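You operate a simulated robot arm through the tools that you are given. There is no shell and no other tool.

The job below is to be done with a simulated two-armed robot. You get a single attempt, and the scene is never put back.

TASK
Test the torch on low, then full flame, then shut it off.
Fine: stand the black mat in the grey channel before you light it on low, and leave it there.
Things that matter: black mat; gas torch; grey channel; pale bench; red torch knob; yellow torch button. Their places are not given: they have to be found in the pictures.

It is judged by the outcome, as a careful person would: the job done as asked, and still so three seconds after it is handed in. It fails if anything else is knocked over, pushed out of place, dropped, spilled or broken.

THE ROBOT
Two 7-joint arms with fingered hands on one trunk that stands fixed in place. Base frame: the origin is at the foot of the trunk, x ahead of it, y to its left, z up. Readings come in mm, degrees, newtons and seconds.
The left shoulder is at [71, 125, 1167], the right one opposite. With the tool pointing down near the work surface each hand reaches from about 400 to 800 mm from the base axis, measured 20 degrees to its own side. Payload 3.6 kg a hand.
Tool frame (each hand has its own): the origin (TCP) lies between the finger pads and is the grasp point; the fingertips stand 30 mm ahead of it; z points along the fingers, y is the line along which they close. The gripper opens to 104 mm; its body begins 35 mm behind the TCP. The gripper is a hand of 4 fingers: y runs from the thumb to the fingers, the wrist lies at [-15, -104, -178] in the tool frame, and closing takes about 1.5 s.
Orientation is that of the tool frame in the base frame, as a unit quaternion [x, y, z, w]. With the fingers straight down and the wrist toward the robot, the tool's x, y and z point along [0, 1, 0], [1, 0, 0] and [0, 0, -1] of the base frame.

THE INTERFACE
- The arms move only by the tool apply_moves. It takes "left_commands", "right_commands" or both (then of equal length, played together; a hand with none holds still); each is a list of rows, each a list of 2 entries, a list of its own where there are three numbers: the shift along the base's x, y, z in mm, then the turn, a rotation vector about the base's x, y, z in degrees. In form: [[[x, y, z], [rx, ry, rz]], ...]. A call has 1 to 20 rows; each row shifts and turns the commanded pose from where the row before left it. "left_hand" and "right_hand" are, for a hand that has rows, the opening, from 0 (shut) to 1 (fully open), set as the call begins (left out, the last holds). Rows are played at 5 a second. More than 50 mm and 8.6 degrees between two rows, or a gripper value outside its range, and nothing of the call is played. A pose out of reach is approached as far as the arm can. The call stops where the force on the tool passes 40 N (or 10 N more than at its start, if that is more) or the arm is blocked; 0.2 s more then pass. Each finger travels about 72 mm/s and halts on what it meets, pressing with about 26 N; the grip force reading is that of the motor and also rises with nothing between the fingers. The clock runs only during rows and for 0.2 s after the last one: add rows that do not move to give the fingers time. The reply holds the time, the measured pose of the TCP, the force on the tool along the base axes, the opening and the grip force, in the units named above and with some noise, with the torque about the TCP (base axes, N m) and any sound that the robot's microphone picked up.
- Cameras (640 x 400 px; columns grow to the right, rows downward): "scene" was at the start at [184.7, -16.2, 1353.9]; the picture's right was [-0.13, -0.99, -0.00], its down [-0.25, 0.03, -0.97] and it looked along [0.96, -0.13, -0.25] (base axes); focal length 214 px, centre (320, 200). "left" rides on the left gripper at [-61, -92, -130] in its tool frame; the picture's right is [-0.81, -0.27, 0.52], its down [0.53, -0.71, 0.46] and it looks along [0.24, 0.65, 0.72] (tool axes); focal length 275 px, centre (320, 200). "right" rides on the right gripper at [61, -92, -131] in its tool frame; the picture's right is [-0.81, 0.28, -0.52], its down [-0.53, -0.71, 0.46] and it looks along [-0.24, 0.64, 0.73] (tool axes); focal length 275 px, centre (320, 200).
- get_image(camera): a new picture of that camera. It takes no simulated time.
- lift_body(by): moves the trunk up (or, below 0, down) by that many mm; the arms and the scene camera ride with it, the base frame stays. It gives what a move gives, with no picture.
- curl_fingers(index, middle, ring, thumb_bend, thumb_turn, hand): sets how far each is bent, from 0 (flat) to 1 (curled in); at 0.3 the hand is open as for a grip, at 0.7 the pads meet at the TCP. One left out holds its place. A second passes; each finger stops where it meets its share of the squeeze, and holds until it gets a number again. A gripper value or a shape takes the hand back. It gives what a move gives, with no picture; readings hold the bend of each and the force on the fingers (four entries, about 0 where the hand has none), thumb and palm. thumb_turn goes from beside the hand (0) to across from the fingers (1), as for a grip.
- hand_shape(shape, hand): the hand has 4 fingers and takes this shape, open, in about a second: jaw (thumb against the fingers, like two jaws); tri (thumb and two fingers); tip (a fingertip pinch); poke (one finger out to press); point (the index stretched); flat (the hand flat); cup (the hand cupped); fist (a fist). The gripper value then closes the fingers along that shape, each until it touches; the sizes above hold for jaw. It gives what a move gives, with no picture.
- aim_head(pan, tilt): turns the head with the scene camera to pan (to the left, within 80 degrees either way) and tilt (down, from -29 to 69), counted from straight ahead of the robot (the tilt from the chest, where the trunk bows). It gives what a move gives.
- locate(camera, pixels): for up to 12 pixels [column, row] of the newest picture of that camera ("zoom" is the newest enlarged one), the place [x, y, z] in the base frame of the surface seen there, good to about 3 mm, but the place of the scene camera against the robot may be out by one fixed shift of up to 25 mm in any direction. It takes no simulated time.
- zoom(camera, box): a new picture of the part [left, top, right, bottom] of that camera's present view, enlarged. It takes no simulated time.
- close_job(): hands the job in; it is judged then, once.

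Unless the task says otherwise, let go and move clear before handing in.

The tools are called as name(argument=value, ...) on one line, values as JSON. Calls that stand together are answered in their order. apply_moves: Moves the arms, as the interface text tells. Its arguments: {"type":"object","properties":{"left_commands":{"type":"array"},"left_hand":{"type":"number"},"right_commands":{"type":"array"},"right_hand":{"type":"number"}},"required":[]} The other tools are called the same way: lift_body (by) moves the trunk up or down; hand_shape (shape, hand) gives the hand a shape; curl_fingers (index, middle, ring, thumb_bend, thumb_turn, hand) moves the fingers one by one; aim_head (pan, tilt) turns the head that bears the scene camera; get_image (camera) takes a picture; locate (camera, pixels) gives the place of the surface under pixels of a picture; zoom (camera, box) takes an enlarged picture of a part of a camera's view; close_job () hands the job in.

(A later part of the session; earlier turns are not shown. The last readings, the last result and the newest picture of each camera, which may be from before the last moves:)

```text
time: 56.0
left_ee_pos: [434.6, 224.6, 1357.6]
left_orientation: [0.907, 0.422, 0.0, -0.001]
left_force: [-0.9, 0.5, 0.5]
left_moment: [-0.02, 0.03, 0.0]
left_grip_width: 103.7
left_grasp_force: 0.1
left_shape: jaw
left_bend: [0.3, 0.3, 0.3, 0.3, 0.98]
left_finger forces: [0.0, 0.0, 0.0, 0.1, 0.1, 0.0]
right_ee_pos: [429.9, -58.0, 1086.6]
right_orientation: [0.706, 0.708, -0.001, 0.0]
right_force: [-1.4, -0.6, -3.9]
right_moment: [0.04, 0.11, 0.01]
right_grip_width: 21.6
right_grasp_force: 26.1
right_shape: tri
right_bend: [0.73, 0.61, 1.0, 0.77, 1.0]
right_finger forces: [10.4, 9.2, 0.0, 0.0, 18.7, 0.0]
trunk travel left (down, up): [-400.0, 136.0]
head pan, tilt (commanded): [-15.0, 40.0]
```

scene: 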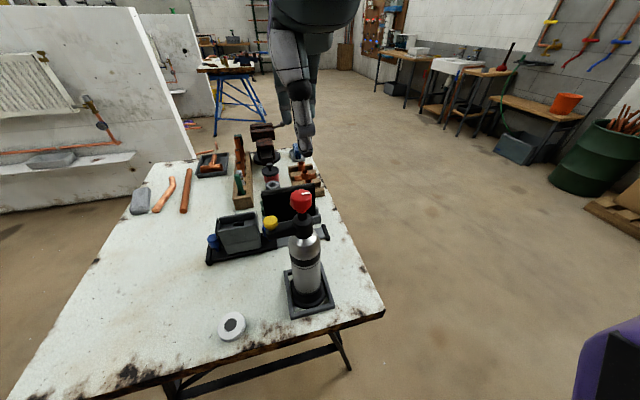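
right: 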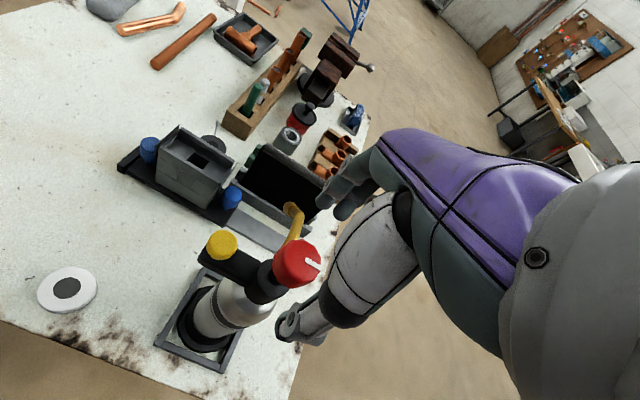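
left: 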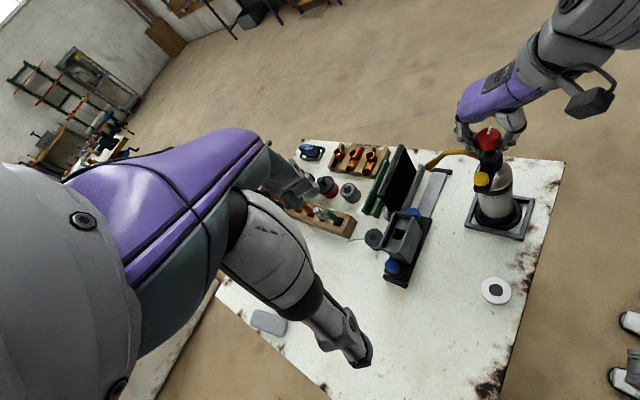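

Now −3.9 N, so it is touching down. I continue lowering by small steps.

apply_moves(right_commands=[[[0, 0, -1], [0, 0, 0]], [[0, 0, 0], [0, 0, 0]]])

apply_moves(right_commands=[[[0, 0, -1], [0, 0, 0]], [[0, 0, 0], [0, 0, 0]]])

zoom(camera="left", box=[430, 90, 540, 250])

```text
time: 56.6
left_ee_pos: [434.4, 224.3, 1358.3]
left_orientation: [0.907, 0.422, 0.0, -0.001]
left_force: [-0.1, 0.0, 0.5]
left_moment: [-0.01, 0.0, 0.0]
left_grip_width: 103.9
left_grasp_force: 0.0
left_shape: jaw
left_bend: [0.3, 0.3, 0.3, 0.3, 0.98]
left_finger forces: [0.0, 0.0, 0.0, 0.0, 0.0, 0.1]
right_ee_pos: [428.7, -58.6, 1087.5]
right_orientation: [0.707, 0.707, 0.001, 0.001]
right_force: [-0.3, 0.4, -0.2]
right_moment: [-0.04, -0.01, 0.02]
right_grip_width: 21.8
right_grasp_force: 26.3
right_shape: tri
right_bend: [0.74, 0.61, 1.0, 0.77, 1.0]
right_finger forces: [10.0, 10.9, 0.1, 0.0, 18.7, 0.1]
trunk travel left (down, up): [-400.0, 136.0]
head pan, tilt (commanded): [-15.0, 40.0]
```

```text
time: 57.2
left_ee_pos: [433.6, 224.2, 1358.0]
left_orientation: [0.906, 0.422, 0.0, -0.001]
left_force: [0.4, 0.5, 0.6]
left_moment: [-0.04, -0.01, -0.01]
left_grip_width: 103.7
left_grasp_force: 0.1
left_shape: jaw
left_bend: [0.3, 0.3, 0.3, 0.3, 0.98]
left_finger forces: [0.1, 0.0, 0.0, 0.0, 0.1, 0.0]
right_ee_pos: [429.2, -58.3, 1085.8]
right_orientation: [0.707, 0.707, 0.001, 0.001]
right_force: [-0.2, -1.1, 2.7]
right_moment: [-0.09, -0.05, 0.0]
right_grip_width: 22.0
right_grasp_force: 25.6
right_shape: tri
right_bend: [0.74, 0.61, 1.0, 0.77, 1.0]
right_finger forces: [9.8, 13.0, 0.1, 0.0, 19.1, 0.1]
trunk travel left (down, up): [-400.0, 136.0]
head pan, tilt (commanded): [-15.0, 40.0]
```

```text
2.50 times, centred on (485, 170) of left
```

zoom: 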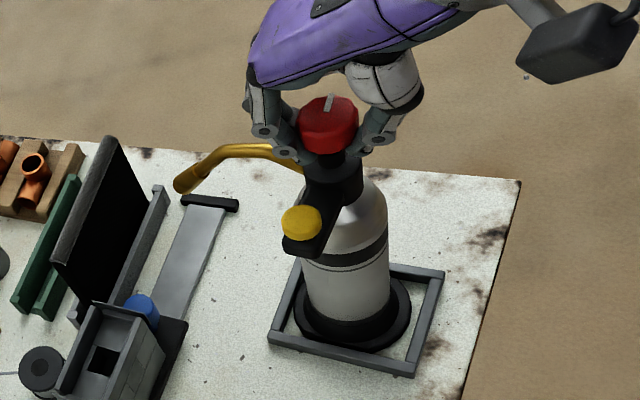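

The torch is back in its frame, upright, with the hand now pressing lightly (+2.7 N). It needs steadying, so I bring the left hand down on the left side, turning it so its fingers point right toward the canister.

apply_moves(left_commands=[[[0, 0, -30], [-7.17, 2.61, 2.61]], [[0, 0, -30], [-7.17, 2.61, 2.61]], [[0, 0, -30], [-7.17, 2.61, 2.61]], [[0, 0, -30], [-7.17, 2.61, 2.61]], [[0, 0, -30], [-7.17, 2.61, 2.61]], [[0, 0, -30], [-7.17, 2.61, 2.61]], [[0, 0, -30], [-7.17, 2.61, 2.61]], [[0, 0, -30], [-7.17, 2.61, 2.61]], [[0, 0, -30], [-7.17, 2.61, 2.61]], [[0, 0, -30], [-7.17, 2.61, 2.61]], [[0, 0, -30], [-7.17, 2.61, 2.61]], [[0, 0, -30], [-7.17, 2.61, 2.61]], [[0, 0, 0], [0, 0, 0]]], left_hand=1)

get_image(camera="left")

get_image(camera="scene")

```text
time: 58.7
left_ee_pos: [503.8, 205.2, 1157.6]
left_orientation: [0.763, 0.509, -0.297, 0.263]
left_force: [-0.1, -0.1, 0.2]
left_moment: [0.0, -0.02, -0.05]
left_grip_width: 104.0
left_grasp_force: 0.1
left_shape: jaw
left_bend: [0.3, 0.3, 0.3, 0.3, 0.98]
left_finger forces: [0.0, 0.0, 0.0, 0.0, 0.0, 0.0]
right_ee_pos: [495.5, -69.8, 1067.2]
right_orientation: [0.708, 0.706, -0.002, -0.02]
right_force: [3.3, -0.2, 22.7]
right_moment: [0.11, -0.51, 0.0]
right_grip_width: 19.6
right_grasp_force: 26.3
right_shape: tri
right_bend: [0.74, 0.76, 1.0, 0.84, 0.98]
right_finger forces: [0.0, 18.8, 11.7, 0.1, 7.4, 0.0]
trunk travel left (down, up): [-400.0, 136.0]
head pan, tilt (commanded): [-15.0, 40.0]
stopped in row 7 (right hand): the force on the tool passed its limit at 48 N (the readings are from after the stop); the commanded pose is now the measured one
```

```text
taken
```

left: 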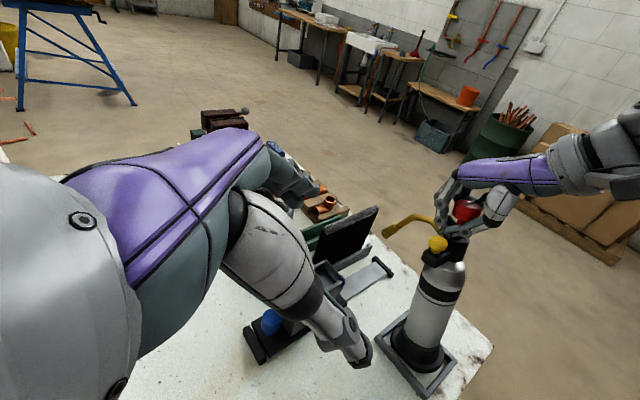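

```text
taken
```

scene: 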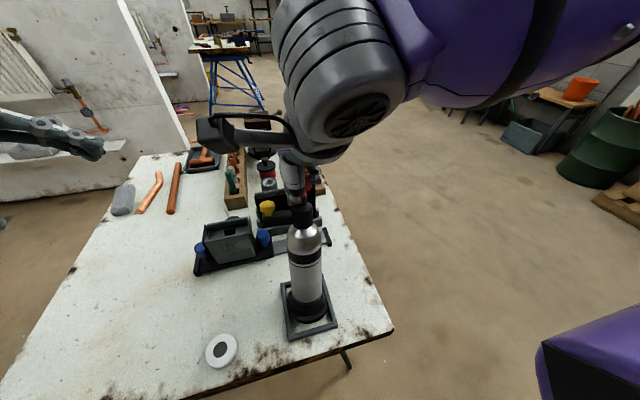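

Unexpectedly both hands shifted about +67 mm in x (the trunk must have bowed) and the right hand stopped on a 48 N force while holding the knob. I look closely at the torch before moving anything.

zoom(camera="left", box=[340, 150, 560, 400])

zoom(camera="scene", box=[230, 130, 390, 350])

get_image(camera="right")

```text
1.60 times, centred on (450, 275) of left
```

zoom: 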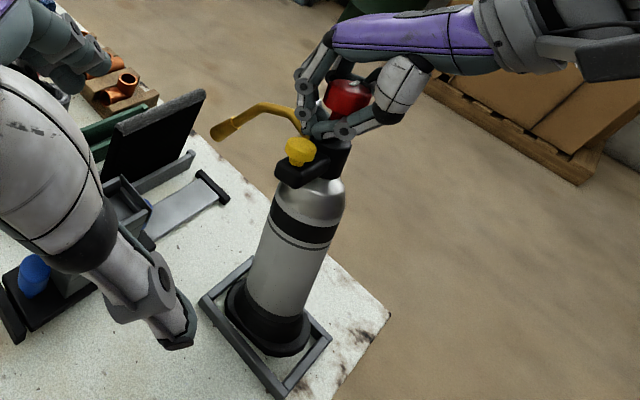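

```text
1.82 times, centred on (310, 240) of scene
```

zoom: 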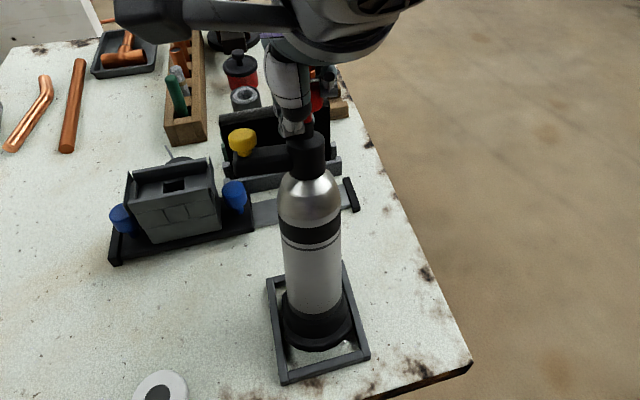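

```text
taken
```

right: 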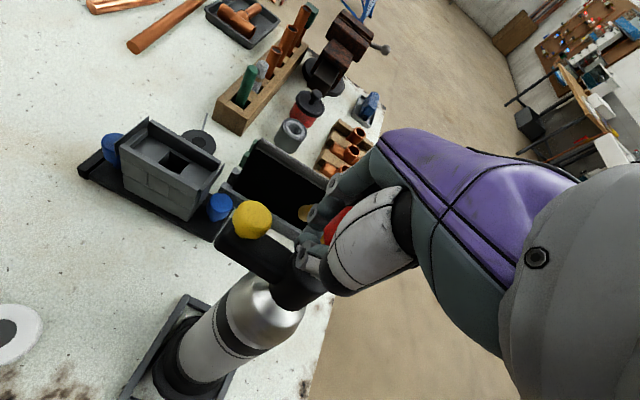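

The torch is leaning forward about 13° but still held by the right hand with its base in the frame. I check with the scene camera whether the body itself moved, using the white disc (previously at 393,105) and bench features.

locate(camera="scene", pixels=[[221, 350], [208, 355], [235, 345], [290, 336], [336, 327], [283, 284], [325, 280], [305, 300], [305, 260], [303, 230], [267, 208], [203, 250]])

locate(camera="right", pixels=[[15, 330], [252, 220], [262, 310], [190, 360], [300, 290], [120, 140], [190, 295], [160, 330], [345, 225], [335, 222], [218, 207], [280, 300]])

locate(camera="left", pixels=[[437, 243], [465, 208], [440, 280], [425, 320], [410, 360], [385, 230], [395, 215], [380, 335], [430, 395], [490, 348], [455, 255], [350, 215]])

```text
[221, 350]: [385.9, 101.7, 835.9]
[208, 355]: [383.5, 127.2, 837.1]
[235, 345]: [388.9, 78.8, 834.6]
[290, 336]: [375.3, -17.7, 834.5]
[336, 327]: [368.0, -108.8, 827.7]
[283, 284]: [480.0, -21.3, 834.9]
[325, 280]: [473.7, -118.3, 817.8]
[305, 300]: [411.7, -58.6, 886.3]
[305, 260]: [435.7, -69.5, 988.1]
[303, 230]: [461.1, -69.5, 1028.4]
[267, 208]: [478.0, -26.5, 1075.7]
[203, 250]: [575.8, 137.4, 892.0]
```

```text
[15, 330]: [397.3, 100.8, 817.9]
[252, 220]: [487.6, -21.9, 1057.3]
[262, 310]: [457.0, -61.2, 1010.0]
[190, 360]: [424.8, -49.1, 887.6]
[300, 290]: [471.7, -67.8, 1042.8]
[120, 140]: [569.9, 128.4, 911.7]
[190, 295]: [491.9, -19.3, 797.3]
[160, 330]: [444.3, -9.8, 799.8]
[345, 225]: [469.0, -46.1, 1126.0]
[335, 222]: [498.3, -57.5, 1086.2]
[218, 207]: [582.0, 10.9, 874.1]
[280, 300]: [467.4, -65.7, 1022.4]
```

```text
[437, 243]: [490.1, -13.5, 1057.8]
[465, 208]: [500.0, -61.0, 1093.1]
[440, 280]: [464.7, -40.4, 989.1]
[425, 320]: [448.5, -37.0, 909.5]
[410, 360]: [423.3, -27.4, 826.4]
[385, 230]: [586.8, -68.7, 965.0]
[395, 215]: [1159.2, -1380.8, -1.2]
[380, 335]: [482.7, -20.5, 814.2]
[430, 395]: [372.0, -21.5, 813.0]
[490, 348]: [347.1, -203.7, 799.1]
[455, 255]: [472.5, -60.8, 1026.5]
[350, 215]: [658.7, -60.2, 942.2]
```

The bench objects are unmoved but the torch is tilted forward, held by the right hand, its curled finger pressing on the knob (22.7 N). Before righting it I check the left arm's posture, since its motion seems to have pushed the body.

aim_head(pan=45, tilt=35)

get_image(camera="scene")

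```text
time: 60.0
left_ee_pos: [504.8, 203.4, 1154.1]
left_orientation: [0.764, 0.509, -0.297, 0.261]
left_force: [-0.2, -0.5, 0.5]
left_moment: [-0.01, 0.0, 0.01]
left_grip_width: 103.9
left_grasp_force: 0.0
left_shape: jaw
left_bend: [0.3, 0.3, 0.3, 0.3, 0.98]
left_finger forces: [0.0, 0.0, 0.0, 0.1, 0.0, 0.0]
right_ee_pos: [496.4, -68.7, 1065.6]
right_orientation: [0.706, 0.708, -0.003, -0.021]
right_force: [5.6, 0.0, 45.9]
right_moment: [0.14, -0.48, -0.03]
right_grip_width: 20.9
right_grasp_force: 25.6
right_shape: tri
right_bend: [0.74, 0.77, 1.0, 0.85, 0.98]
right_finger forces: [0.0, 28.0, 12.8, 0.0, 6.1, 0.0]
trunk travel left (down, up): [-400.0, 136.0]
head pan, tilt (commanded): [45.0, 35.0]
```

```text
taken
```

scene: 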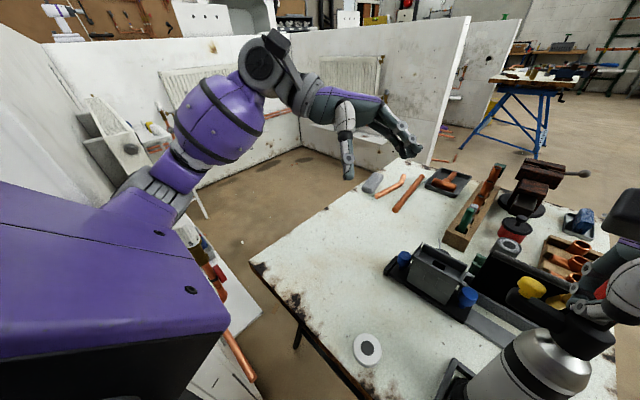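

The head view shows the left arm out to the left with its elbow near (160,190). I locate the white disc (367,349) and the arm joints to see whether the torso moved and what the elbow is near.

locate(camera="scene", pixels=[[367, 349], [160, 185], [262, 62], [215, 120], [130, 150], [115, 105], [350, 165], [400, 145], [535, 285], [540, 370], [180, 200], [95, 240]])

```text
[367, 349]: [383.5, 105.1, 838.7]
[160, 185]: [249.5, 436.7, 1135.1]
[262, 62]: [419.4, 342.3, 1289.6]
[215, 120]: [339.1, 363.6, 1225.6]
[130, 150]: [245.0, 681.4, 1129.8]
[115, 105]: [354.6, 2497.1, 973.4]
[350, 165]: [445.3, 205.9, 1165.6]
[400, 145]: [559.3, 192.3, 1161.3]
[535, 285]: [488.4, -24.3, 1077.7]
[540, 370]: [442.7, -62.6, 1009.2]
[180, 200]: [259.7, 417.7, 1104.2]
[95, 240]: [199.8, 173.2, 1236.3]
```

Nothing external was hit; both hands were carried the same way, about (+67,−15,−15). The right fingertips are now pressing down (45.9 N), so I raise the right hand a little first and watch how it responds.

apply_moves(right_commands=[[[-3, 0, 4], [0, 0, 0]], [[-3, 0, 4], [0, 0, 0]], [[0, 0, 0], [0, 0, 0]]])

get_image(camera="right")

get_image(camera="left")

```text
time: 61.0
left_ee_pos: [502.7, 201.0, 1156.8]
left_orientation: [0.767, 0.504, -0.297, 0.265]
left_force: [0.1, -0.2, 0.4]
left_moment: [-0.03, -0.02, 0.03]
left_grip_width: 104.0
left_grasp_force: 0.0
left_shape: jaw
left_bend: [0.3, 0.3, 0.3, 0.3, 0.98]
left_finger forces: [0.0, 0.0, 0.0, 0.0, 0.1, 0.0]
right_ee_pos: [485.9, -69.6, 1070.4]
right_orientation: [0.706, 0.708, -0.01, -0.022]
right_force: [0.6, 1.4, 0.1]
right_moment: [0.19, -0.44, -0.05]
right_grip_width: 18.9
right_grasp_force: 26.6
right_shape: tri
right_bend: [0.74, 0.75, 0.99, 0.83, 0.98]
right_finger forces: [0.0, 12.5, 9.7, 0.0, 9.5, 0.0]
trunk travel left (down, up): [-400.0, 136.0]
head pan, tilt (commanded): [45.0, 35.0]
stopped in row 3 (right hand): the arm was blocked; the commanded pose is now the measured one
```

```text
taken
```

right: 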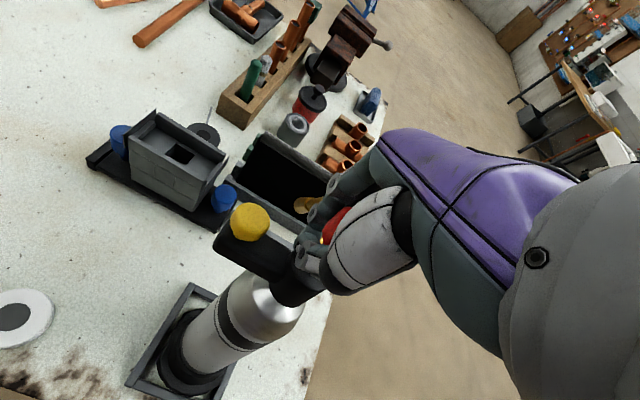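

```text
taken
```

left: 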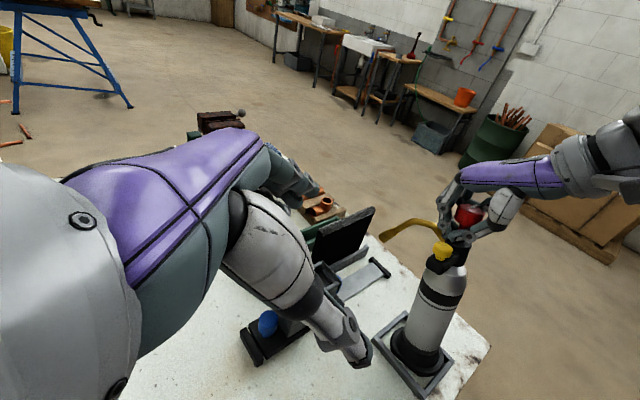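

The force dropped to ~0 and the torch came back about 10 mm with the hand. I continue bringing it back toward upright in small steps.

apply_moves(right_commands=[[[-4, 0.5, 1], [0, 0, 0]], [[-4, 0.5, 1], [0, 0, 0]], [[-4, 0.5, 1], [0, 0, 0]], [[-4, 0.5, 1], [0, 0, 0]]])

get_image(camera="left")

```text
time: 62.2
left_ee_pos: [498.0, 199.0, 1162.6]
left_orientation: [0.77, 0.497, -0.296, 0.268]
left_force: [0.2, -0.5, -0.7]
left_moment: [-0.02, 0.0, -0.02]
left_grip_width: 103.7
left_grasp_force: 0.1
left_shape: jaw
left_bend: [0.3, 0.3, 0.3, 0.3, 0.98]
left_finger forces: [0.1, 0.0, 0.1, 0.1, 0.1, 0.0]
right_ee_pos: [464.6, -67.0, 1077.6]
right_orientation: [0.706, 0.707, -0.01, -0.021]
right_force: [-0.4, 0.0, -7.7]
right_moment: [0.12, -0.23, -0.04]
right_grip_width: 17.5
right_grasp_force: 26.3
right_shape: tri
right_bend: [0.74, 0.74, 0.99, 0.82, 0.98]
right_finger forces: [0.0, 6.5, 7.5, 0.0, 7.5, 0.0]
trunk travel left (down, up): [-400.0, 136.0]
head pan, tilt (commanded): [45.0, 35.0]
stopped in row 4 (right hand): the arm was blocked; the commanded pose is now the measured one
```

```text
taken
```

left: 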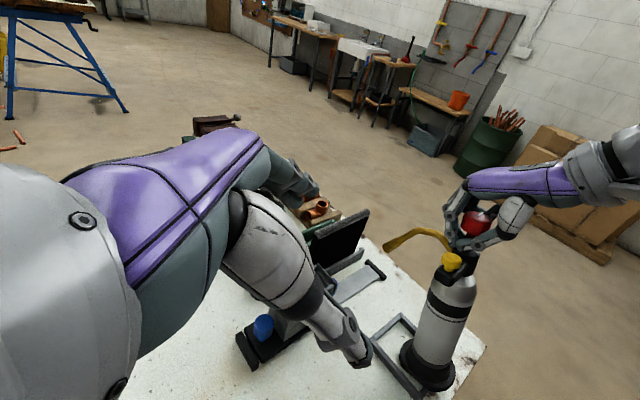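

The hand now carries the torch's weight (−7.7 N) and its base looks shifted relative to the frame. I zoom in to see exactly where the base is before doing anything else.

zoom(camera="left", box=[360, 170, 540, 400])

locate(camera="left", pixels=[[452, 262], [475, 222], [445, 300], [435, 340], [425, 385], [402, 362], [452, 372], [395, 320], [370, 338], [415, 392], [405, 350], [440, 240]])

get_image(camera="right")

aim_head(pan=-10, tilt=50)

get_image(camera="scene")

```text
1.74 times, centred on (450, 285) of left
```

zoom: 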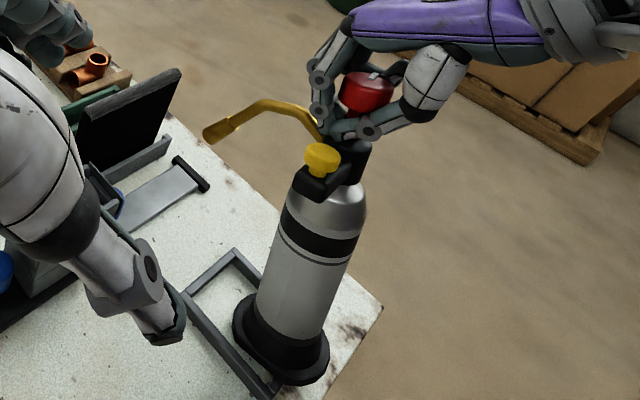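

```text
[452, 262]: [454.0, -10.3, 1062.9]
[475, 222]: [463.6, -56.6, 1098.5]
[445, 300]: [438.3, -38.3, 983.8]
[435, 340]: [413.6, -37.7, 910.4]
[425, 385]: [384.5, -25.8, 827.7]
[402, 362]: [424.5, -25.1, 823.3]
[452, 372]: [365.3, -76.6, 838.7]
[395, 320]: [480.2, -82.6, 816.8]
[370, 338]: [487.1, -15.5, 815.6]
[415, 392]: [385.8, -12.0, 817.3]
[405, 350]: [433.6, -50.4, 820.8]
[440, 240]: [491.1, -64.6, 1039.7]
```

```text
taken
```

right: 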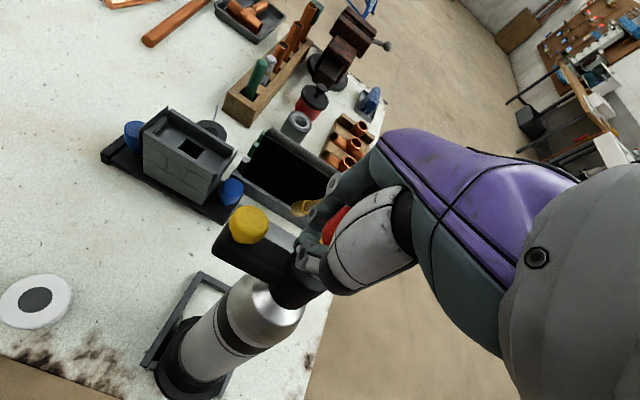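

```text
time: 63.4
left_ee_pos: [497.6, 196.9, 1161.9]
left_orientation: [0.771, 0.496, -0.296, 0.269]
left_force: [0.4, -0.1, -0.6]
left_moment: [-0.02, 0.0, -0.02]
left_grip_width: 104.0
left_grasp_force: 0.0
left_shape: jaw
left_bend: [0.3, 0.3, 0.3, 0.3, 0.98]
left_finger forces: [0.0, 0.0, 0.1, 0.0, 0.0, 0.1]
right_ee_pos: [464.5, -67.7, 1077.2]
right_orientation: [0.706, 0.708, -0.008, -0.021]
right_force: [-0.4, 1.0, -7.2]
right_moment: [0.1, -0.32, -0.05]
right_grip_width: 17.7
right_grasp_force: 25.9
right_shape: tri
right_bend: [0.74, 0.74, 0.99, 0.82, 0.98]
right_finger forces: [0.0, 7.7, 7.3, 0.0, 8.5, 0.0]
trunk travel left (down, up): [-400.0, 136.0]
head pan, tilt (commanded): [-10.0, 50.0]
```

```text
taken
```

scene: 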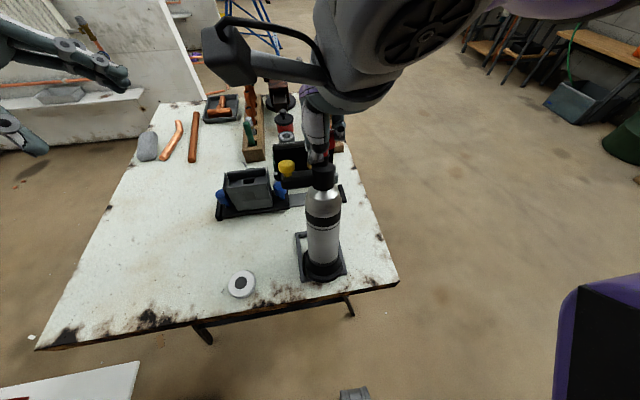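

The torch hangs from the right hand by its knob, tilted ~13° with its base just over the frame's near bar. The solver evidently bowed the trunk for the left hand's sake. I lift the torch 16 mm clear, then check.

apply_moves(right_commands=[[[0, 0, 4], [0, 0, 0]], [[0, 0, 4], [0, 0, 0]], [[0, 0, 4], [0, 0, 0]], [[0, 0, 4], [0, 0, 0]], [[0, 0, 0], [0, 0, 0]]])

zoom(camera="left", box=[360, 170, 540, 400])

```text
time: 64.8
left_ee_pos: [493.7, 194.5, 1166.9]
left_orientation: [0.773, 0.489, -0.297, 0.275]
left_force: [0.3, -0.4, 0.3]
left_moment: [-0.01, -0.01, 0.0]
left_grip_width: 104.1
left_grasp_force: 0.1
left_shape: jaw
left_bend: [0.3, 0.3, 0.3, 0.3, 0.98]
left_finger forces: [0.0, 0.0, 0.1, 0.0, 0.0, 0.0]
right_ee_pos: [461.9, -65.5, 1093.7]
right_orientation: [0.707, 0.707, -0.009, -0.019]
right_force: [-0.9, 0.1, -7.4]
right_moment: [0.0, -0.18, -0.03]
right_grip_width: 17.9
right_grasp_force: 25.9
right_shape: tri
right_bend: [0.74, 0.74, 0.99, 0.82, 0.98]
right_finger forces: [0.0, 5.9, 5.5, 0.1, 8.1, 0.0]
trunk travel left (down, up): [-400.0, 136.0]
head pan, tilt (commanded): [-10.0, 50.0]
stopped in row 5 (right hand): the arm was blocked; the commanded pose is now the measured one
```

```text
1.74 times, centred on (450, 285) of left
```

zoom: 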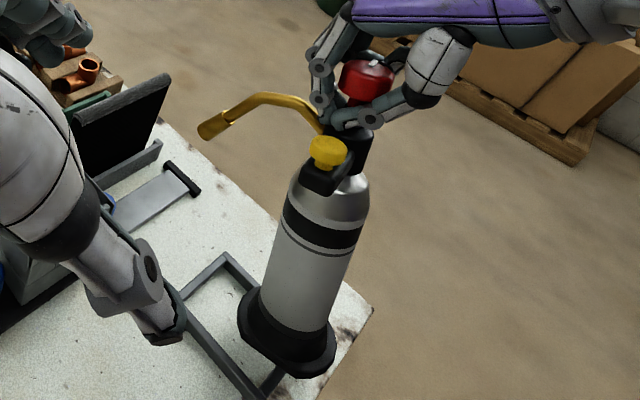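

The torch hangs clear of the frame. Now I undo part of the left arm's motion (raise and un-rotate) with the right hand commanded to stay, in a few rows, to let the trunk come back upright.

apply_moves(left_commands=[[[0, 0, 20], [5, -1.8, -1.8]], [[0, 0, 20], [5, -1.8, -1.8]], [[0, 0, 20], [5, -1.8, -1.8]]], right_commands=[[[0, 0, 0], [0, 0, 0]], [[0, 0, 0], [0, 0, 0]], [[0, 0, 0], [0, 0, 0]]])

get_image(camera="left")

```text
time: 65.6
left_ee_pos: [437.8, 209.9, 1244.7]
left_orientation: [0.842, 0.468, -0.19, 0.191]
left_force: [0.8, 0.2, -0.3]
left_moment: [0.04, 0.0, 0.0]
left_grip_width: 103.9
left_grasp_force: 0.0
left_shape: jaw
left_bend: [0.3, 0.3, 0.3, 0.3, 0.98]
left_finger forces: [0.0, 0.0, 0.0, 0.0, 0.0, 0.0]
right_ee_pos: [409.7, -55.3, 1117.6]
right_orientation: [0.706, 0.708, 0.005, 0.002]
right_force: [0.0, 0.2, -7.7]
right_moment: [0.07, -0.09, 0.01]
right_grip_width: 17.6
right_grasp_force: 26.7
right_shape: tri
right_bend: [0.74, 0.74, 0.99, 0.82, 0.99]
right_finger forces: [0.0, 5.2, 5.1, 0.0, 6.4, 0.0]
trunk travel left (down, up): [-400.0, 136.0]
head pan, tilt (commanded): [-10.0, 50.0]
```

```text
taken
```

left: 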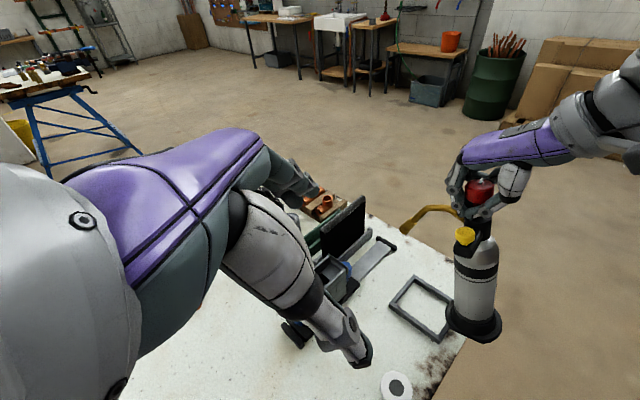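

The trunk has come back and the torch now hangs almost upright from the right hand at x ≈ 410, clear of the bench frame. I measure its pose before setting it back.

zoom(camera="left", box=[380, 150, 540, 370])

locate(camera="left", pixels=[[466, 235], [480, 187], [472, 270], [473, 300], [472, 325], [450, 312], [496, 325], [405, 225], [390, 305], [425, 277], [440, 340], [472, 340]])

get_image(camera="right")

get_image(camera="scene")

```text
1.82 times, centred on (460, 260) of left
```

zoom: 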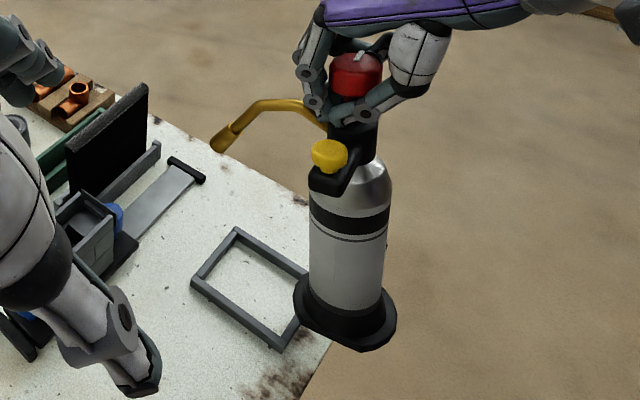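

```text
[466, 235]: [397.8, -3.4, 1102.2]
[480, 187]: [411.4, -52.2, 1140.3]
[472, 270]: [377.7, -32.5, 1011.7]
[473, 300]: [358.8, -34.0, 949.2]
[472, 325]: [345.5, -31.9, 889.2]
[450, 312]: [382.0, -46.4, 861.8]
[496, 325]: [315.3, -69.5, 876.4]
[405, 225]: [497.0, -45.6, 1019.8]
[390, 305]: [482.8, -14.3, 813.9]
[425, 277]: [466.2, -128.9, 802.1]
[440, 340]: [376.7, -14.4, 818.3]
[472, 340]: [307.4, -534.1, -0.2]
```

```text
taken
```

right: 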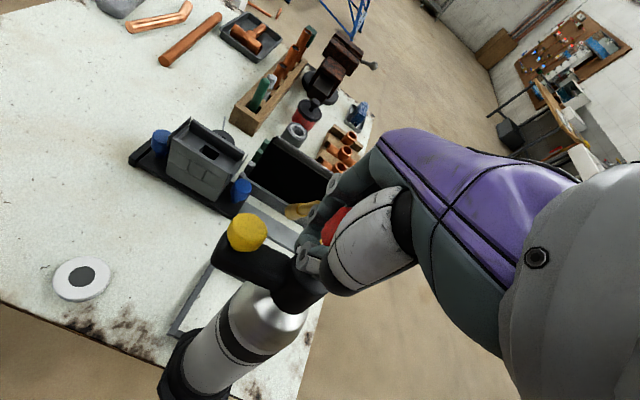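

```text
taken
```

scene: 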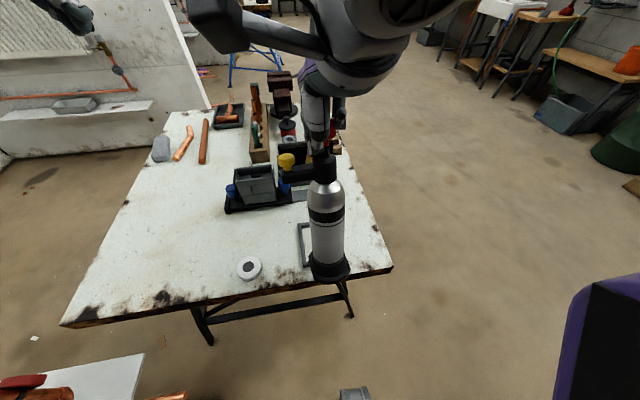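

The torch hangs tilted ~14.5° relative to the hand (base at x ≈ 340, knob at ≈ 410), about 50 mm above the bench. I rotate the hand −14° about y in small rows to bring it upright while moving toward its place at x ≈ 430.

apply_moves(right_commands=[[[5, 0, 2], [0, -3.5, 0]], [[5, 0, 2], [0, -3.5, 0]], [[0, 0, 0], [0, 0, 0]]])

zoom(camera="left", box=[380, 150, 540, 370])

```text
time: 66.4
left_ee_pos: [437.4, 212.1, 1244.1]
left_orientation: [0.842, 0.466, -0.19, 0.193]
left_force: [-0.5, 0.0, 1.3]
left_moment: [-0.01, -0.01, -0.01]
left_grip_width: 103.9
left_grasp_force: 0.0
left_shape: jaw
left_bend: [0.3, 0.3, 0.3, 0.3, 0.98]
left_finger forces: [0.1, 0.1, 0.1, 0.1, 0.1, 0.0]
right_ee_pos: [419.5, -54.4, 1120.7]
right_orientation: [0.705, 0.706, 0.049, 0.045]
right_force: [0.1, -0.1, -6.9]
right_moment: [0.09, -0.12, 0.02]
right_grip_width: 17.2
right_grasp_force: 25.8
right_shape: tri
right_bend: [0.74, 0.73, 0.99, 0.82, 0.99]
right_finger forces: [0.1, 4.8, 6.1, 0.0, 6.8, 0.0]
trunk travel left (down, up): [-400.0, 136.0]
head pan, tilt (commanded): [-10.0, 50.0]
```

```text
1.82 times, centred on (460, 260) of left
```

zoom: 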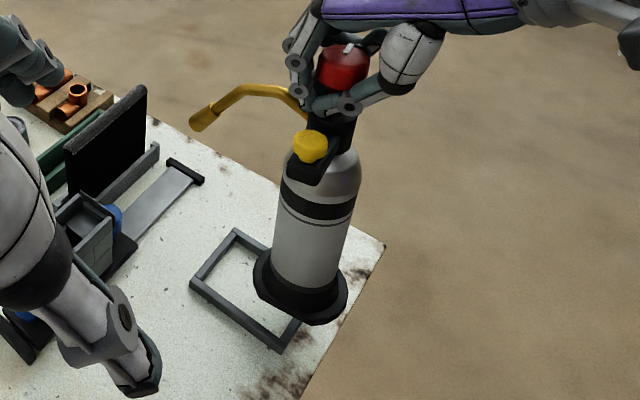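

It responds well and the left hand stayed put; the torch is straightening and its base approaches the frame. I continue the rotation another 7.5°.

apply_moves(right_commands=[[[4, 0, 0], [0, -3.75, 0]], [[4, 0, 0], [0, -3.75, 0]], [[0, 0, 0], [0, 0, 0]]])

zoom(camera="left", box=[380, 150, 540, 370])

locate(camera="zoom", pixels=[[300, 145], [335, 65], [315, 170], [310, 200], [300, 260], [290, 300], [265, 290], [330, 310], [195, 120], [200, 285], [270, 345], [235, 235]])

get_image(camera="right")

```text
time: 67.2
left_ee_pos: [437.9, 209.7, 1244.3]
left_orientation: [0.842, 0.467, -0.191, 0.193]
left_force: [0.2, 0.5, 0.4]
left_moment: [-0.02, 0.01, 0.04]
left_grip_width: 104.0
left_grasp_force: 0.2
left_shape: jaw
left_bend: [0.3, 0.3, 0.3, 0.3, 0.98]
left_finger forces: [0.1, 0.0, 0.1, 0.1, 0.0, 0.0]
right_ee_pos: [429.4, -55.3, 1122.1]
right_orientation: [0.7, 0.701, 0.095, 0.091]
right_force: [-0.8, -0.4, -7.5]
right_moment: [0.06, -0.01, 0.0]
right_grip_width: 17.0
right_grasp_force: 25.9
right_shape: tri
right_bend: [0.74, 0.73, 0.99, 0.82, 0.99]
right_finger forces: [0.1, 3.4, 5.1, 0.0, 5.7, 0.0]
trunk travel left (down, up): [-400.0, 136.0]
head pan, tilt (commanded): [-10.0, 50.0]
```

```text
1.82 times, centred on (460, 260) of left
```

zoom: 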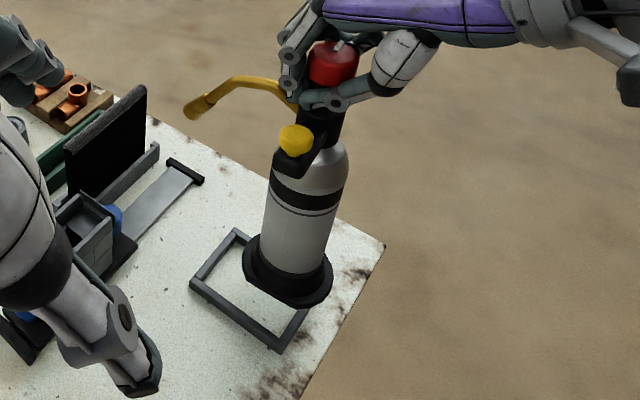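

```text
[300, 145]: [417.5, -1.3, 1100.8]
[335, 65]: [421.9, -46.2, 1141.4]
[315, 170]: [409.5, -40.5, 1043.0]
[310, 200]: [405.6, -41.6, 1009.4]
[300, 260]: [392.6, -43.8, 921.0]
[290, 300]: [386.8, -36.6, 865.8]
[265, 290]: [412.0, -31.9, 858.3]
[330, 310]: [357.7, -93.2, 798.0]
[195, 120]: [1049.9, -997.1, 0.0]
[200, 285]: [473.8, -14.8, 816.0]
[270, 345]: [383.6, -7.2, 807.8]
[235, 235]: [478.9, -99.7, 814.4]
```

```text
taken
```

right: 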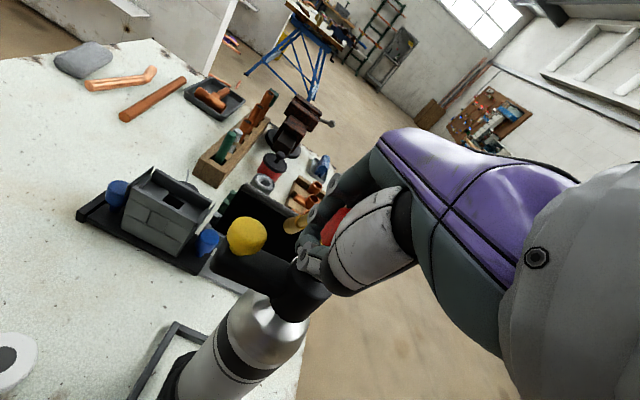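

About 7° of forward tilt remains, with the base near (397,−73). I rotate the hand the last 7° and shift +9 mm in y so the base comes over the frame's centre (430,−62).

apply_moves(right_commands=[[[0, 3, 0], [0, -2.4, 0]], [[0, 3, 0], [0, -2.4, 0]], [[0, 3, 0], [0, -2.4, 0]], [[0, 0, 0], [0, 0, 0]]])

zoom(camera="left", box=[380, 150, 540, 370])

locate(camera="zoom", pixels=[[285, 135], [325, 60], [315, 170], [300, 200], [290, 230], [285, 255], [275, 290], [240, 280], [315, 290], [200, 285], [270, 345], [235, 235]])

get_image(camera="scene")

```text
time: 68.2
left_ee_pos: [438.4, 210.7, 1244.7]
left_orientation: [0.842, 0.467, -0.191, 0.192]
left_force: [0.6, -0.2, 0.4]
left_moment: [0.01, 0.02, 0.0]
left_grip_width: 104.0
left_grasp_force: 0.0
left_shape: jaw
left_bend: [0.3, 0.3, 0.3, 0.3, 0.98]
left_finger forces: [0.0, 0.0, 0.1, 0.0, 0.0, 0.1]
right_ee_pos: [426.7, -45.5, 1122.0]
right_orientation: [0.693, 0.695, 0.139, 0.135]
right_force: [-0.5, -0.3, -7.3]
right_moment: [0.06, -0.01, 0.02]
right_grip_width: 16.8
right_grasp_force: 26.3
right_shape: tri
right_bend: [0.74, 0.74, 0.99, 0.82, 0.99]
right_finger forces: [0.0, 2.5, 5.3, 0.0, 6.4, 0.1]
trunk travel left (down, up): [-400.0, 136.0]
head pan, tilt (commanded): [-10.0, 50.0]
```

```text
1.82 times, centred on (460, 260) of left
```

zoom: 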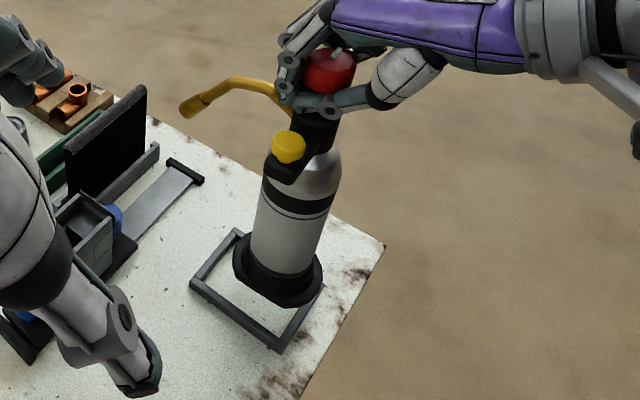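

```text
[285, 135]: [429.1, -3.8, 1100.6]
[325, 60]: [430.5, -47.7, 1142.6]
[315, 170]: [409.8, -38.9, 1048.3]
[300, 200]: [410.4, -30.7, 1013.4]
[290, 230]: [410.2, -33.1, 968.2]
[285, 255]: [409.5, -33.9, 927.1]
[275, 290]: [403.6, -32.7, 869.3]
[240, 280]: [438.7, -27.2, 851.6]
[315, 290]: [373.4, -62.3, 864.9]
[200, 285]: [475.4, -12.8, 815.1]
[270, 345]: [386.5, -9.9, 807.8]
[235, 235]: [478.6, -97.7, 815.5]
```

```text
taken
```

scene: 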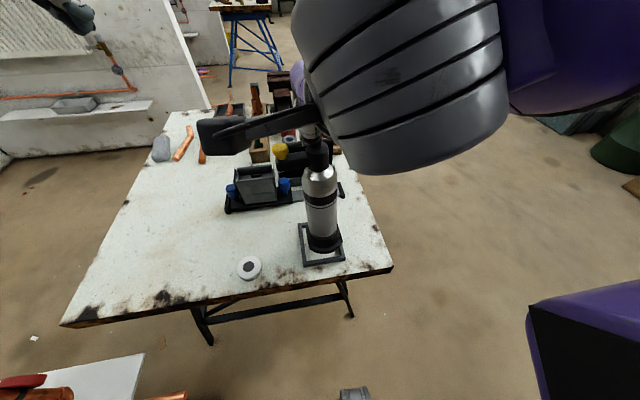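

The torch hangs at its natural ~6° lean with its base centre near (414,−62), bottom near z 850. I shift +16 mm in x so the base is over the frame's middle and lower 28 mm.

apply_moves(right_commands=[[[8, 0, 0], [0, 0, 0]], [[8, 0, 0], [0, 0, 0]], [[0, 0, -10], [0, 0, 0]], [[0, 0, -10], [0, 0, 0]], [[0, 0, -8], [0, 0, 0]], [[0, 0, 0], [0, 0, 0]]])

zoom(camera="left", box=[380, 170, 540, 370])

zoom(camera="scene", box=[260, 140, 390, 290])

```text
time: 69.6
left_ee_pos: [438.7, 210.7, 1243.2]
left_orientation: [0.842, 0.467, -0.191, 0.193]
left_force: [-0.4, 0.1, -0.3]
left_moment: [0.04, 0.01, 0.04]
left_grip_width: 104.0
left_grasp_force: 0.1
left_shape: jaw
left_bend: [0.3, 0.3, 0.3, 0.3, 0.98]
left_finger forces: [0.1, 0.1, 0.0, 0.1, 0.0, 0.1]
right_ee_pos: [443.2, -45.9, 1093.5]
right_orientation: [0.693, 0.694, 0.139, 0.135]
right_force: [0.2, 0.1, -7.5]
right_moment: [0.09, -0.04, 0.01]
right_grip_width: 16.7
right_grasp_force: 26.3
right_shape: tri
right_bend: [0.74, 0.74, 0.99, 0.82, 0.99]
right_finger forces: [0.0, 2.4, 5.0, 0.0, 6.6, 0.1]
trunk travel left (down, up): [-400.0, 136.0]
head pan, tilt (commanded): [-10.0, 50.0]
```

```text
2.00 times, centred on (460, 270) of left
```

zoom: 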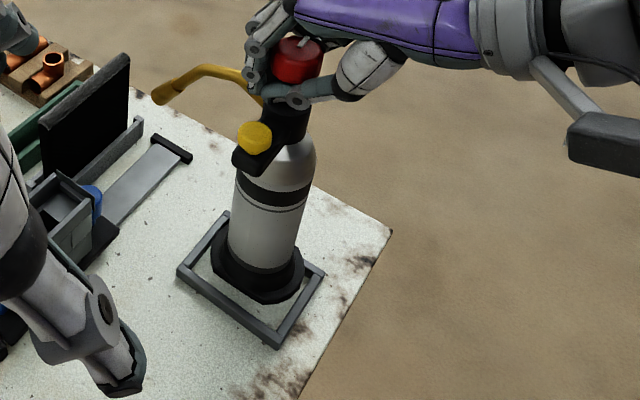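

```text
2.67 times, centred on (325, 215) of scene
```

zoom: 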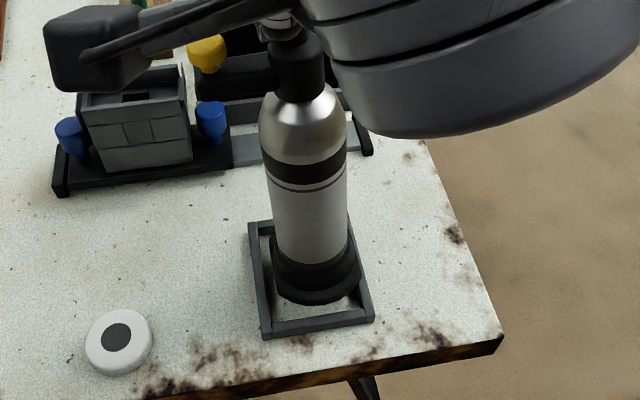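

The base is over the frame's middle (centre ≈ (427,−65) vs frame (428,−60)). I nudge +3 mm in y and lower in 4 mm steps until it touches.

apply_moves(right_commands=[[[0, 3, -4], [0, 0, 0]], [[0, 0, -4], [0, 0, 0]], [[0, 0, -3], [0, 0, 0]], [[0, 0, 0], [0, 0, 0]]])

apply_moves(right_commands=[[[0, 0, -3], [0, 0, 0]], [[0, 0, 0], [0, 0, 0]]])

zoom(camera="left", box=[380, 170, 540, 370])

```text
time: 70.6
left_ee_pos: [437.5, 209.3, 1244.8]
left_orientation: [0.842, 0.466, -0.191, 0.192]
left_force: [-1.0, -0.4, 0.4]
left_moment: [0.01, 0.0, 0.0]
left_grip_width: 103.7
left_grasp_force: 0.0
left_shape: jaw
left_bend: [0.3, 0.3, 0.3, 0.3, 0.98]
left_finger forces: [0.0, 0.1, 0.0, 0.0, 0.0, 0.1]
right_ee_pos: [445.4, -42.7, 1081.8]
right_orientation: [0.693, 0.695, 0.138, 0.135]
right_force: [-0.3, 0.1, -6.9]
right_moment: [0.09, -0.07, -0.01]
right_grip_width: 17.0
right_grasp_force: 25.9
right_shape: tri
right_bend: [0.74, 0.74, 0.99, 0.83, 0.99]
right_finger forces: [0.0, 2.6, 5.4, 0.0, 6.8, 0.0]
trunk travel left (down, up): [-400.0, 136.0]
head pan, tilt (commanded): [-10.0, 50.0]
```

```text
time: 71.2
left_ee_pos: [437.9, 210.7, 1245.2]
left_orientation: [0.842, 0.466, -0.191, 0.192]
left_force: [1.1, 0.7, 0.1]
left_moment: [0.0, 0.05, -0.05]
left_grip_width: 104.0
left_grasp_force: 0.1
left_shape: jaw
left_bend: [0.3, 0.3, 0.3, 0.3, 0.98]
left_finger forces: [0.0, 0.0, 0.1, 0.0, 0.0, 0.0]
right_ee_pos: [443.3, -43.0, 1079.0]
right_orientation: [0.693, 0.694, 0.138, 0.135]
right_force: [0.2, -1.0, -7.2]
right_moment: [0.09, -0.06, 0.03]
right_grip_width: 17.1
right_grasp_force: 26.1
right_shape: tri
right_bend: [0.74, 0.74, 0.99, 0.83, 0.99]
right_finger forces: [0.1, 2.6, 5.2, 0.0, 6.8, 0.0]
trunk travel left (down, up): [-400.0, 136.0]
head pan, tilt (commanded): [-10.0, 50.0]
```

```text
2.00 times, centred on (460, 270) of left
```

zoom: 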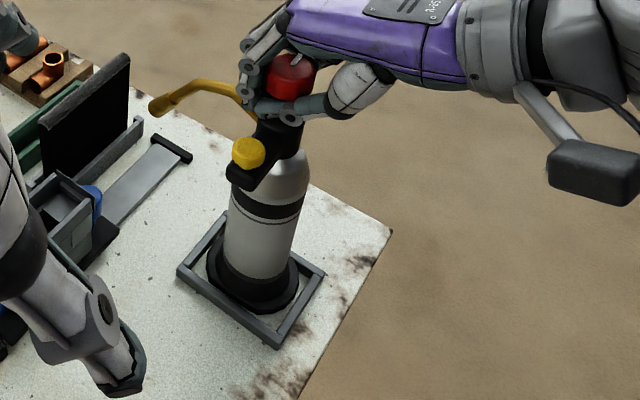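

The base is going down inside the frame. I keep lowering in 2 mm steps until the load transfers.

apply_moves(right_commands=[[[0, 0, -2], [0, 0, 0]], [[0, 0, -2], [0, 0, 0]], [[0, 0, 0], [0, 0, 0]]])

apply_moves(right_commands=[[[0, 0, -2], [0, 0, 0]], [[0, 0, -2], [0, 0, 0]], [[0, 0, 0], [0, 0, 0]]])

```text
time: 72.0
left_ee_pos: [438.1, 210.9, 1244.6]
left_orientation: [0.842, 0.467, -0.191, 0.192]
left_force: [0.0, -0.6, -0.4]
left_moment: [0.02, -0.01, 0.01]
left_grip_width: 104.0
left_grasp_force: 0.1
left_shape: jaw
left_bend: [0.3, 0.3, 0.3, 0.3, 0.98]
left_finger forces: [0.1, 0.1, 0.0, 0.0, 0.1, 0.0]
right_ee_pos: [442.8, -42.9, 1076.0]
right_orientation: [0.692, 0.695, 0.139, 0.135]
right_force: [0.3, -0.2, -7.7]
right_moment: [0.13, -0.07, 0.02]
right_grip_width: 16.9
right_grasp_force: 26.2
right_shape: tri
right_bend: [0.74, 0.74, 0.99, 0.83, 0.99]
right_finger forces: [0.0, 2.4, 5.0, 0.0, 6.6, 0.0]
trunk travel left (down, up): [-400.0, 136.0]
head pan, tilt (commanded): [-10.0, 50.0]
```

```text
time: 72.8
left_ee_pos: [438.4, 209.6, 1245.2]
left_orientation: [0.842, 0.466, -0.191, 0.193]
left_force: [-0.2, 0.3, -0.2]
left_moment: [-0.03, -0.04, 0.0]
left_grip_width: 104.0
left_grasp_force: 0.0
left_shape: jaw
left_bend: [0.3, 0.3, 0.3, 0.3, 0.98]
left_finger forces: [0.0, 0.0, 0.0, 0.0, 0.0, 0.0]
right_ee_pos: [443.1, -42.8, 1072.7]
right_orientation: [0.693, 0.694, 0.14, 0.136]
right_force: [-0.4, -0.9, 1.5]
right_moment: [0.08, -0.03, -0.01]
right_grip_width: 16.8
right_grasp_force: 26.6
right_shape: tri
right_bend: [0.74, 0.74, 0.99, 0.83, 0.99]
right_finger forces: [0.0, 2.6, 5.6, 0.1, 3.9, 0.0]
trunk travel left (down, up): [-400.0, 136.0]
head pan, tilt (commanded): [-10.0, 50.0]
```

The load has transferred (+1.5 N): the base's front edge is on the bench. I now ease the top back toward the robot by about 32 mm so it pivots upright.

apply_moves(right_commands=[[[-4, 0, -0.3], [0, 0, 0]], [[-4, 0, -0.3], [0, 0, 0]], [[-4, 0, -0.3], [0, 0, 0]], [[-4, 0, -0.3], [0, 0, 0]], [[0, 0, 0], [0, 0, 0]]])

zoom(camera="left", box=[380, 170, 540, 370])

zoom(camera="scene", box=[260, 140, 390, 290])

```text
time: 74.0
left_ee_pos: [437.4, 211.1, 1244.6]
left_orientation: [0.841, 0.467, -0.191, 0.193]
left_force: [-0.4, -0.5, 0.0]
left_moment: [0.04, -0.01, 0.0]
left_grip_width: 103.9
left_grasp_force: 0.0
left_shape: jaw
left_bend: [0.3, 0.3, 0.3, 0.3, 0.98]
left_finger forces: [0.0, 0.1, 0.1, 0.0, 0.0, 0.0]
right_ee_pos: [436.4, -45.2, 1070.5]
right_orientation: [0.693, 0.694, 0.139, 0.135]
right_force: [0.0, -1.3, 4.0]
right_moment: [0.05, -0.1, -0.01]
right_grip_width: 17.0
right_grasp_force: 26.0
right_shape: tri
right_bend: [0.74, 0.74, 0.99, 0.84, 0.99]
right_finger forces: [0.0, 3.2, 6.9, 0.1, 4.2, 0.1]
right hand out of reach, approached as far as the arm can: row 3, 4
trunk travel left (down, up): [-400.0, 136.0]
head pan, tilt (commanded): [-10.0, 50.0]
```

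```text
2.00 times, centred on (460, 270) of left
```

zoom: 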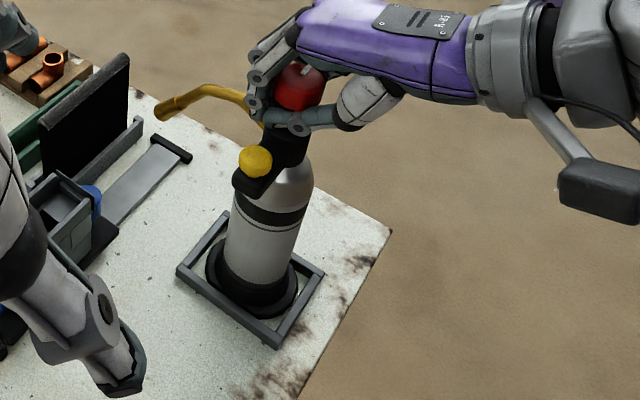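

```text
2.67 times, centred on (325, 215) of scene
```

zoom: 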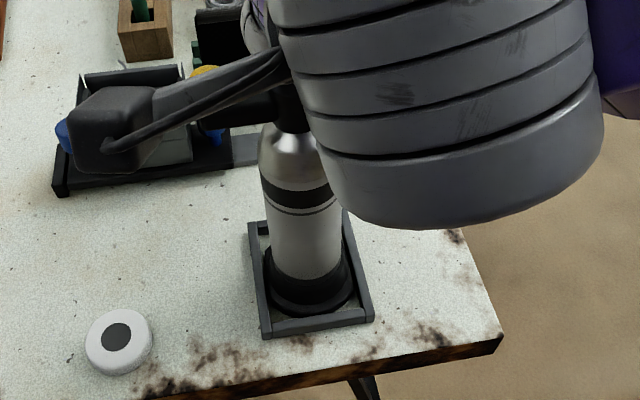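

The hand at this tilt can't come further back. Since the torch now stands on the bench, I rotate the hand back toward vertical while easing the top back.

apply_moves(right_commands=[[[-2, 0, 0], [0, 4, 0]], [[-3, 0, 0], [0, 4, 0]], [[-3, 0, 0], [0, 3, 0]], [[0, 0, 0], [0, 0, 0]]])

zoom(camera="left", box=[380, 170, 540, 370])

```text
time: 75.0
left_ee_pos: [438.7, 210.6, 1244.1]
left_orientation: [0.842, 0.467, -0.191, 0.192]
left_force: [0.4, -0.2, 0.1]
left_moment: [0.0, 0.02, -0.02]
left_grip_width: 103.8
left_grasp_force: 0.1
left_shape: jaw
left_bend: [0.3, 0.3, 0.3, 0.3, 0.98]
left_finger forces: [0.1, 0.1, 0.0, 0.0, 0.0, 0.0]
right_ee_pos: [428.6, -43.9, 1070.1]
right_orientation: [0.704, 0.704, 0.071, 0.067]
right_force: [1.3, 0.8, -8.6]
right_moment: [0.05, -0.47, 0.03]
right_grip_width: 18.6
right_grasp_force: 26.2
right_shape: tri
right_bend: [0.74, 0.74, 0.99, 0.82, 0.99]
right_finger forces: [0.0, 7.9, 6.6, 0.1, 13.4, 0.0]
trunk travel left (down, up): [-400.0, 136.0]
head pan, tilt (commanded): [-10.0, 50.0]
```

```text
2.00 times, centred on (460, 270) of left
```

zoom: 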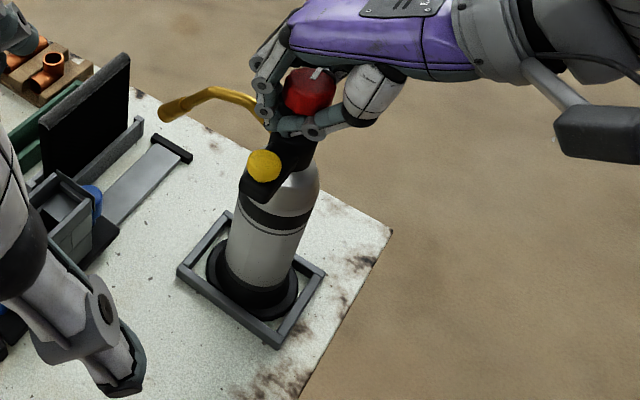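

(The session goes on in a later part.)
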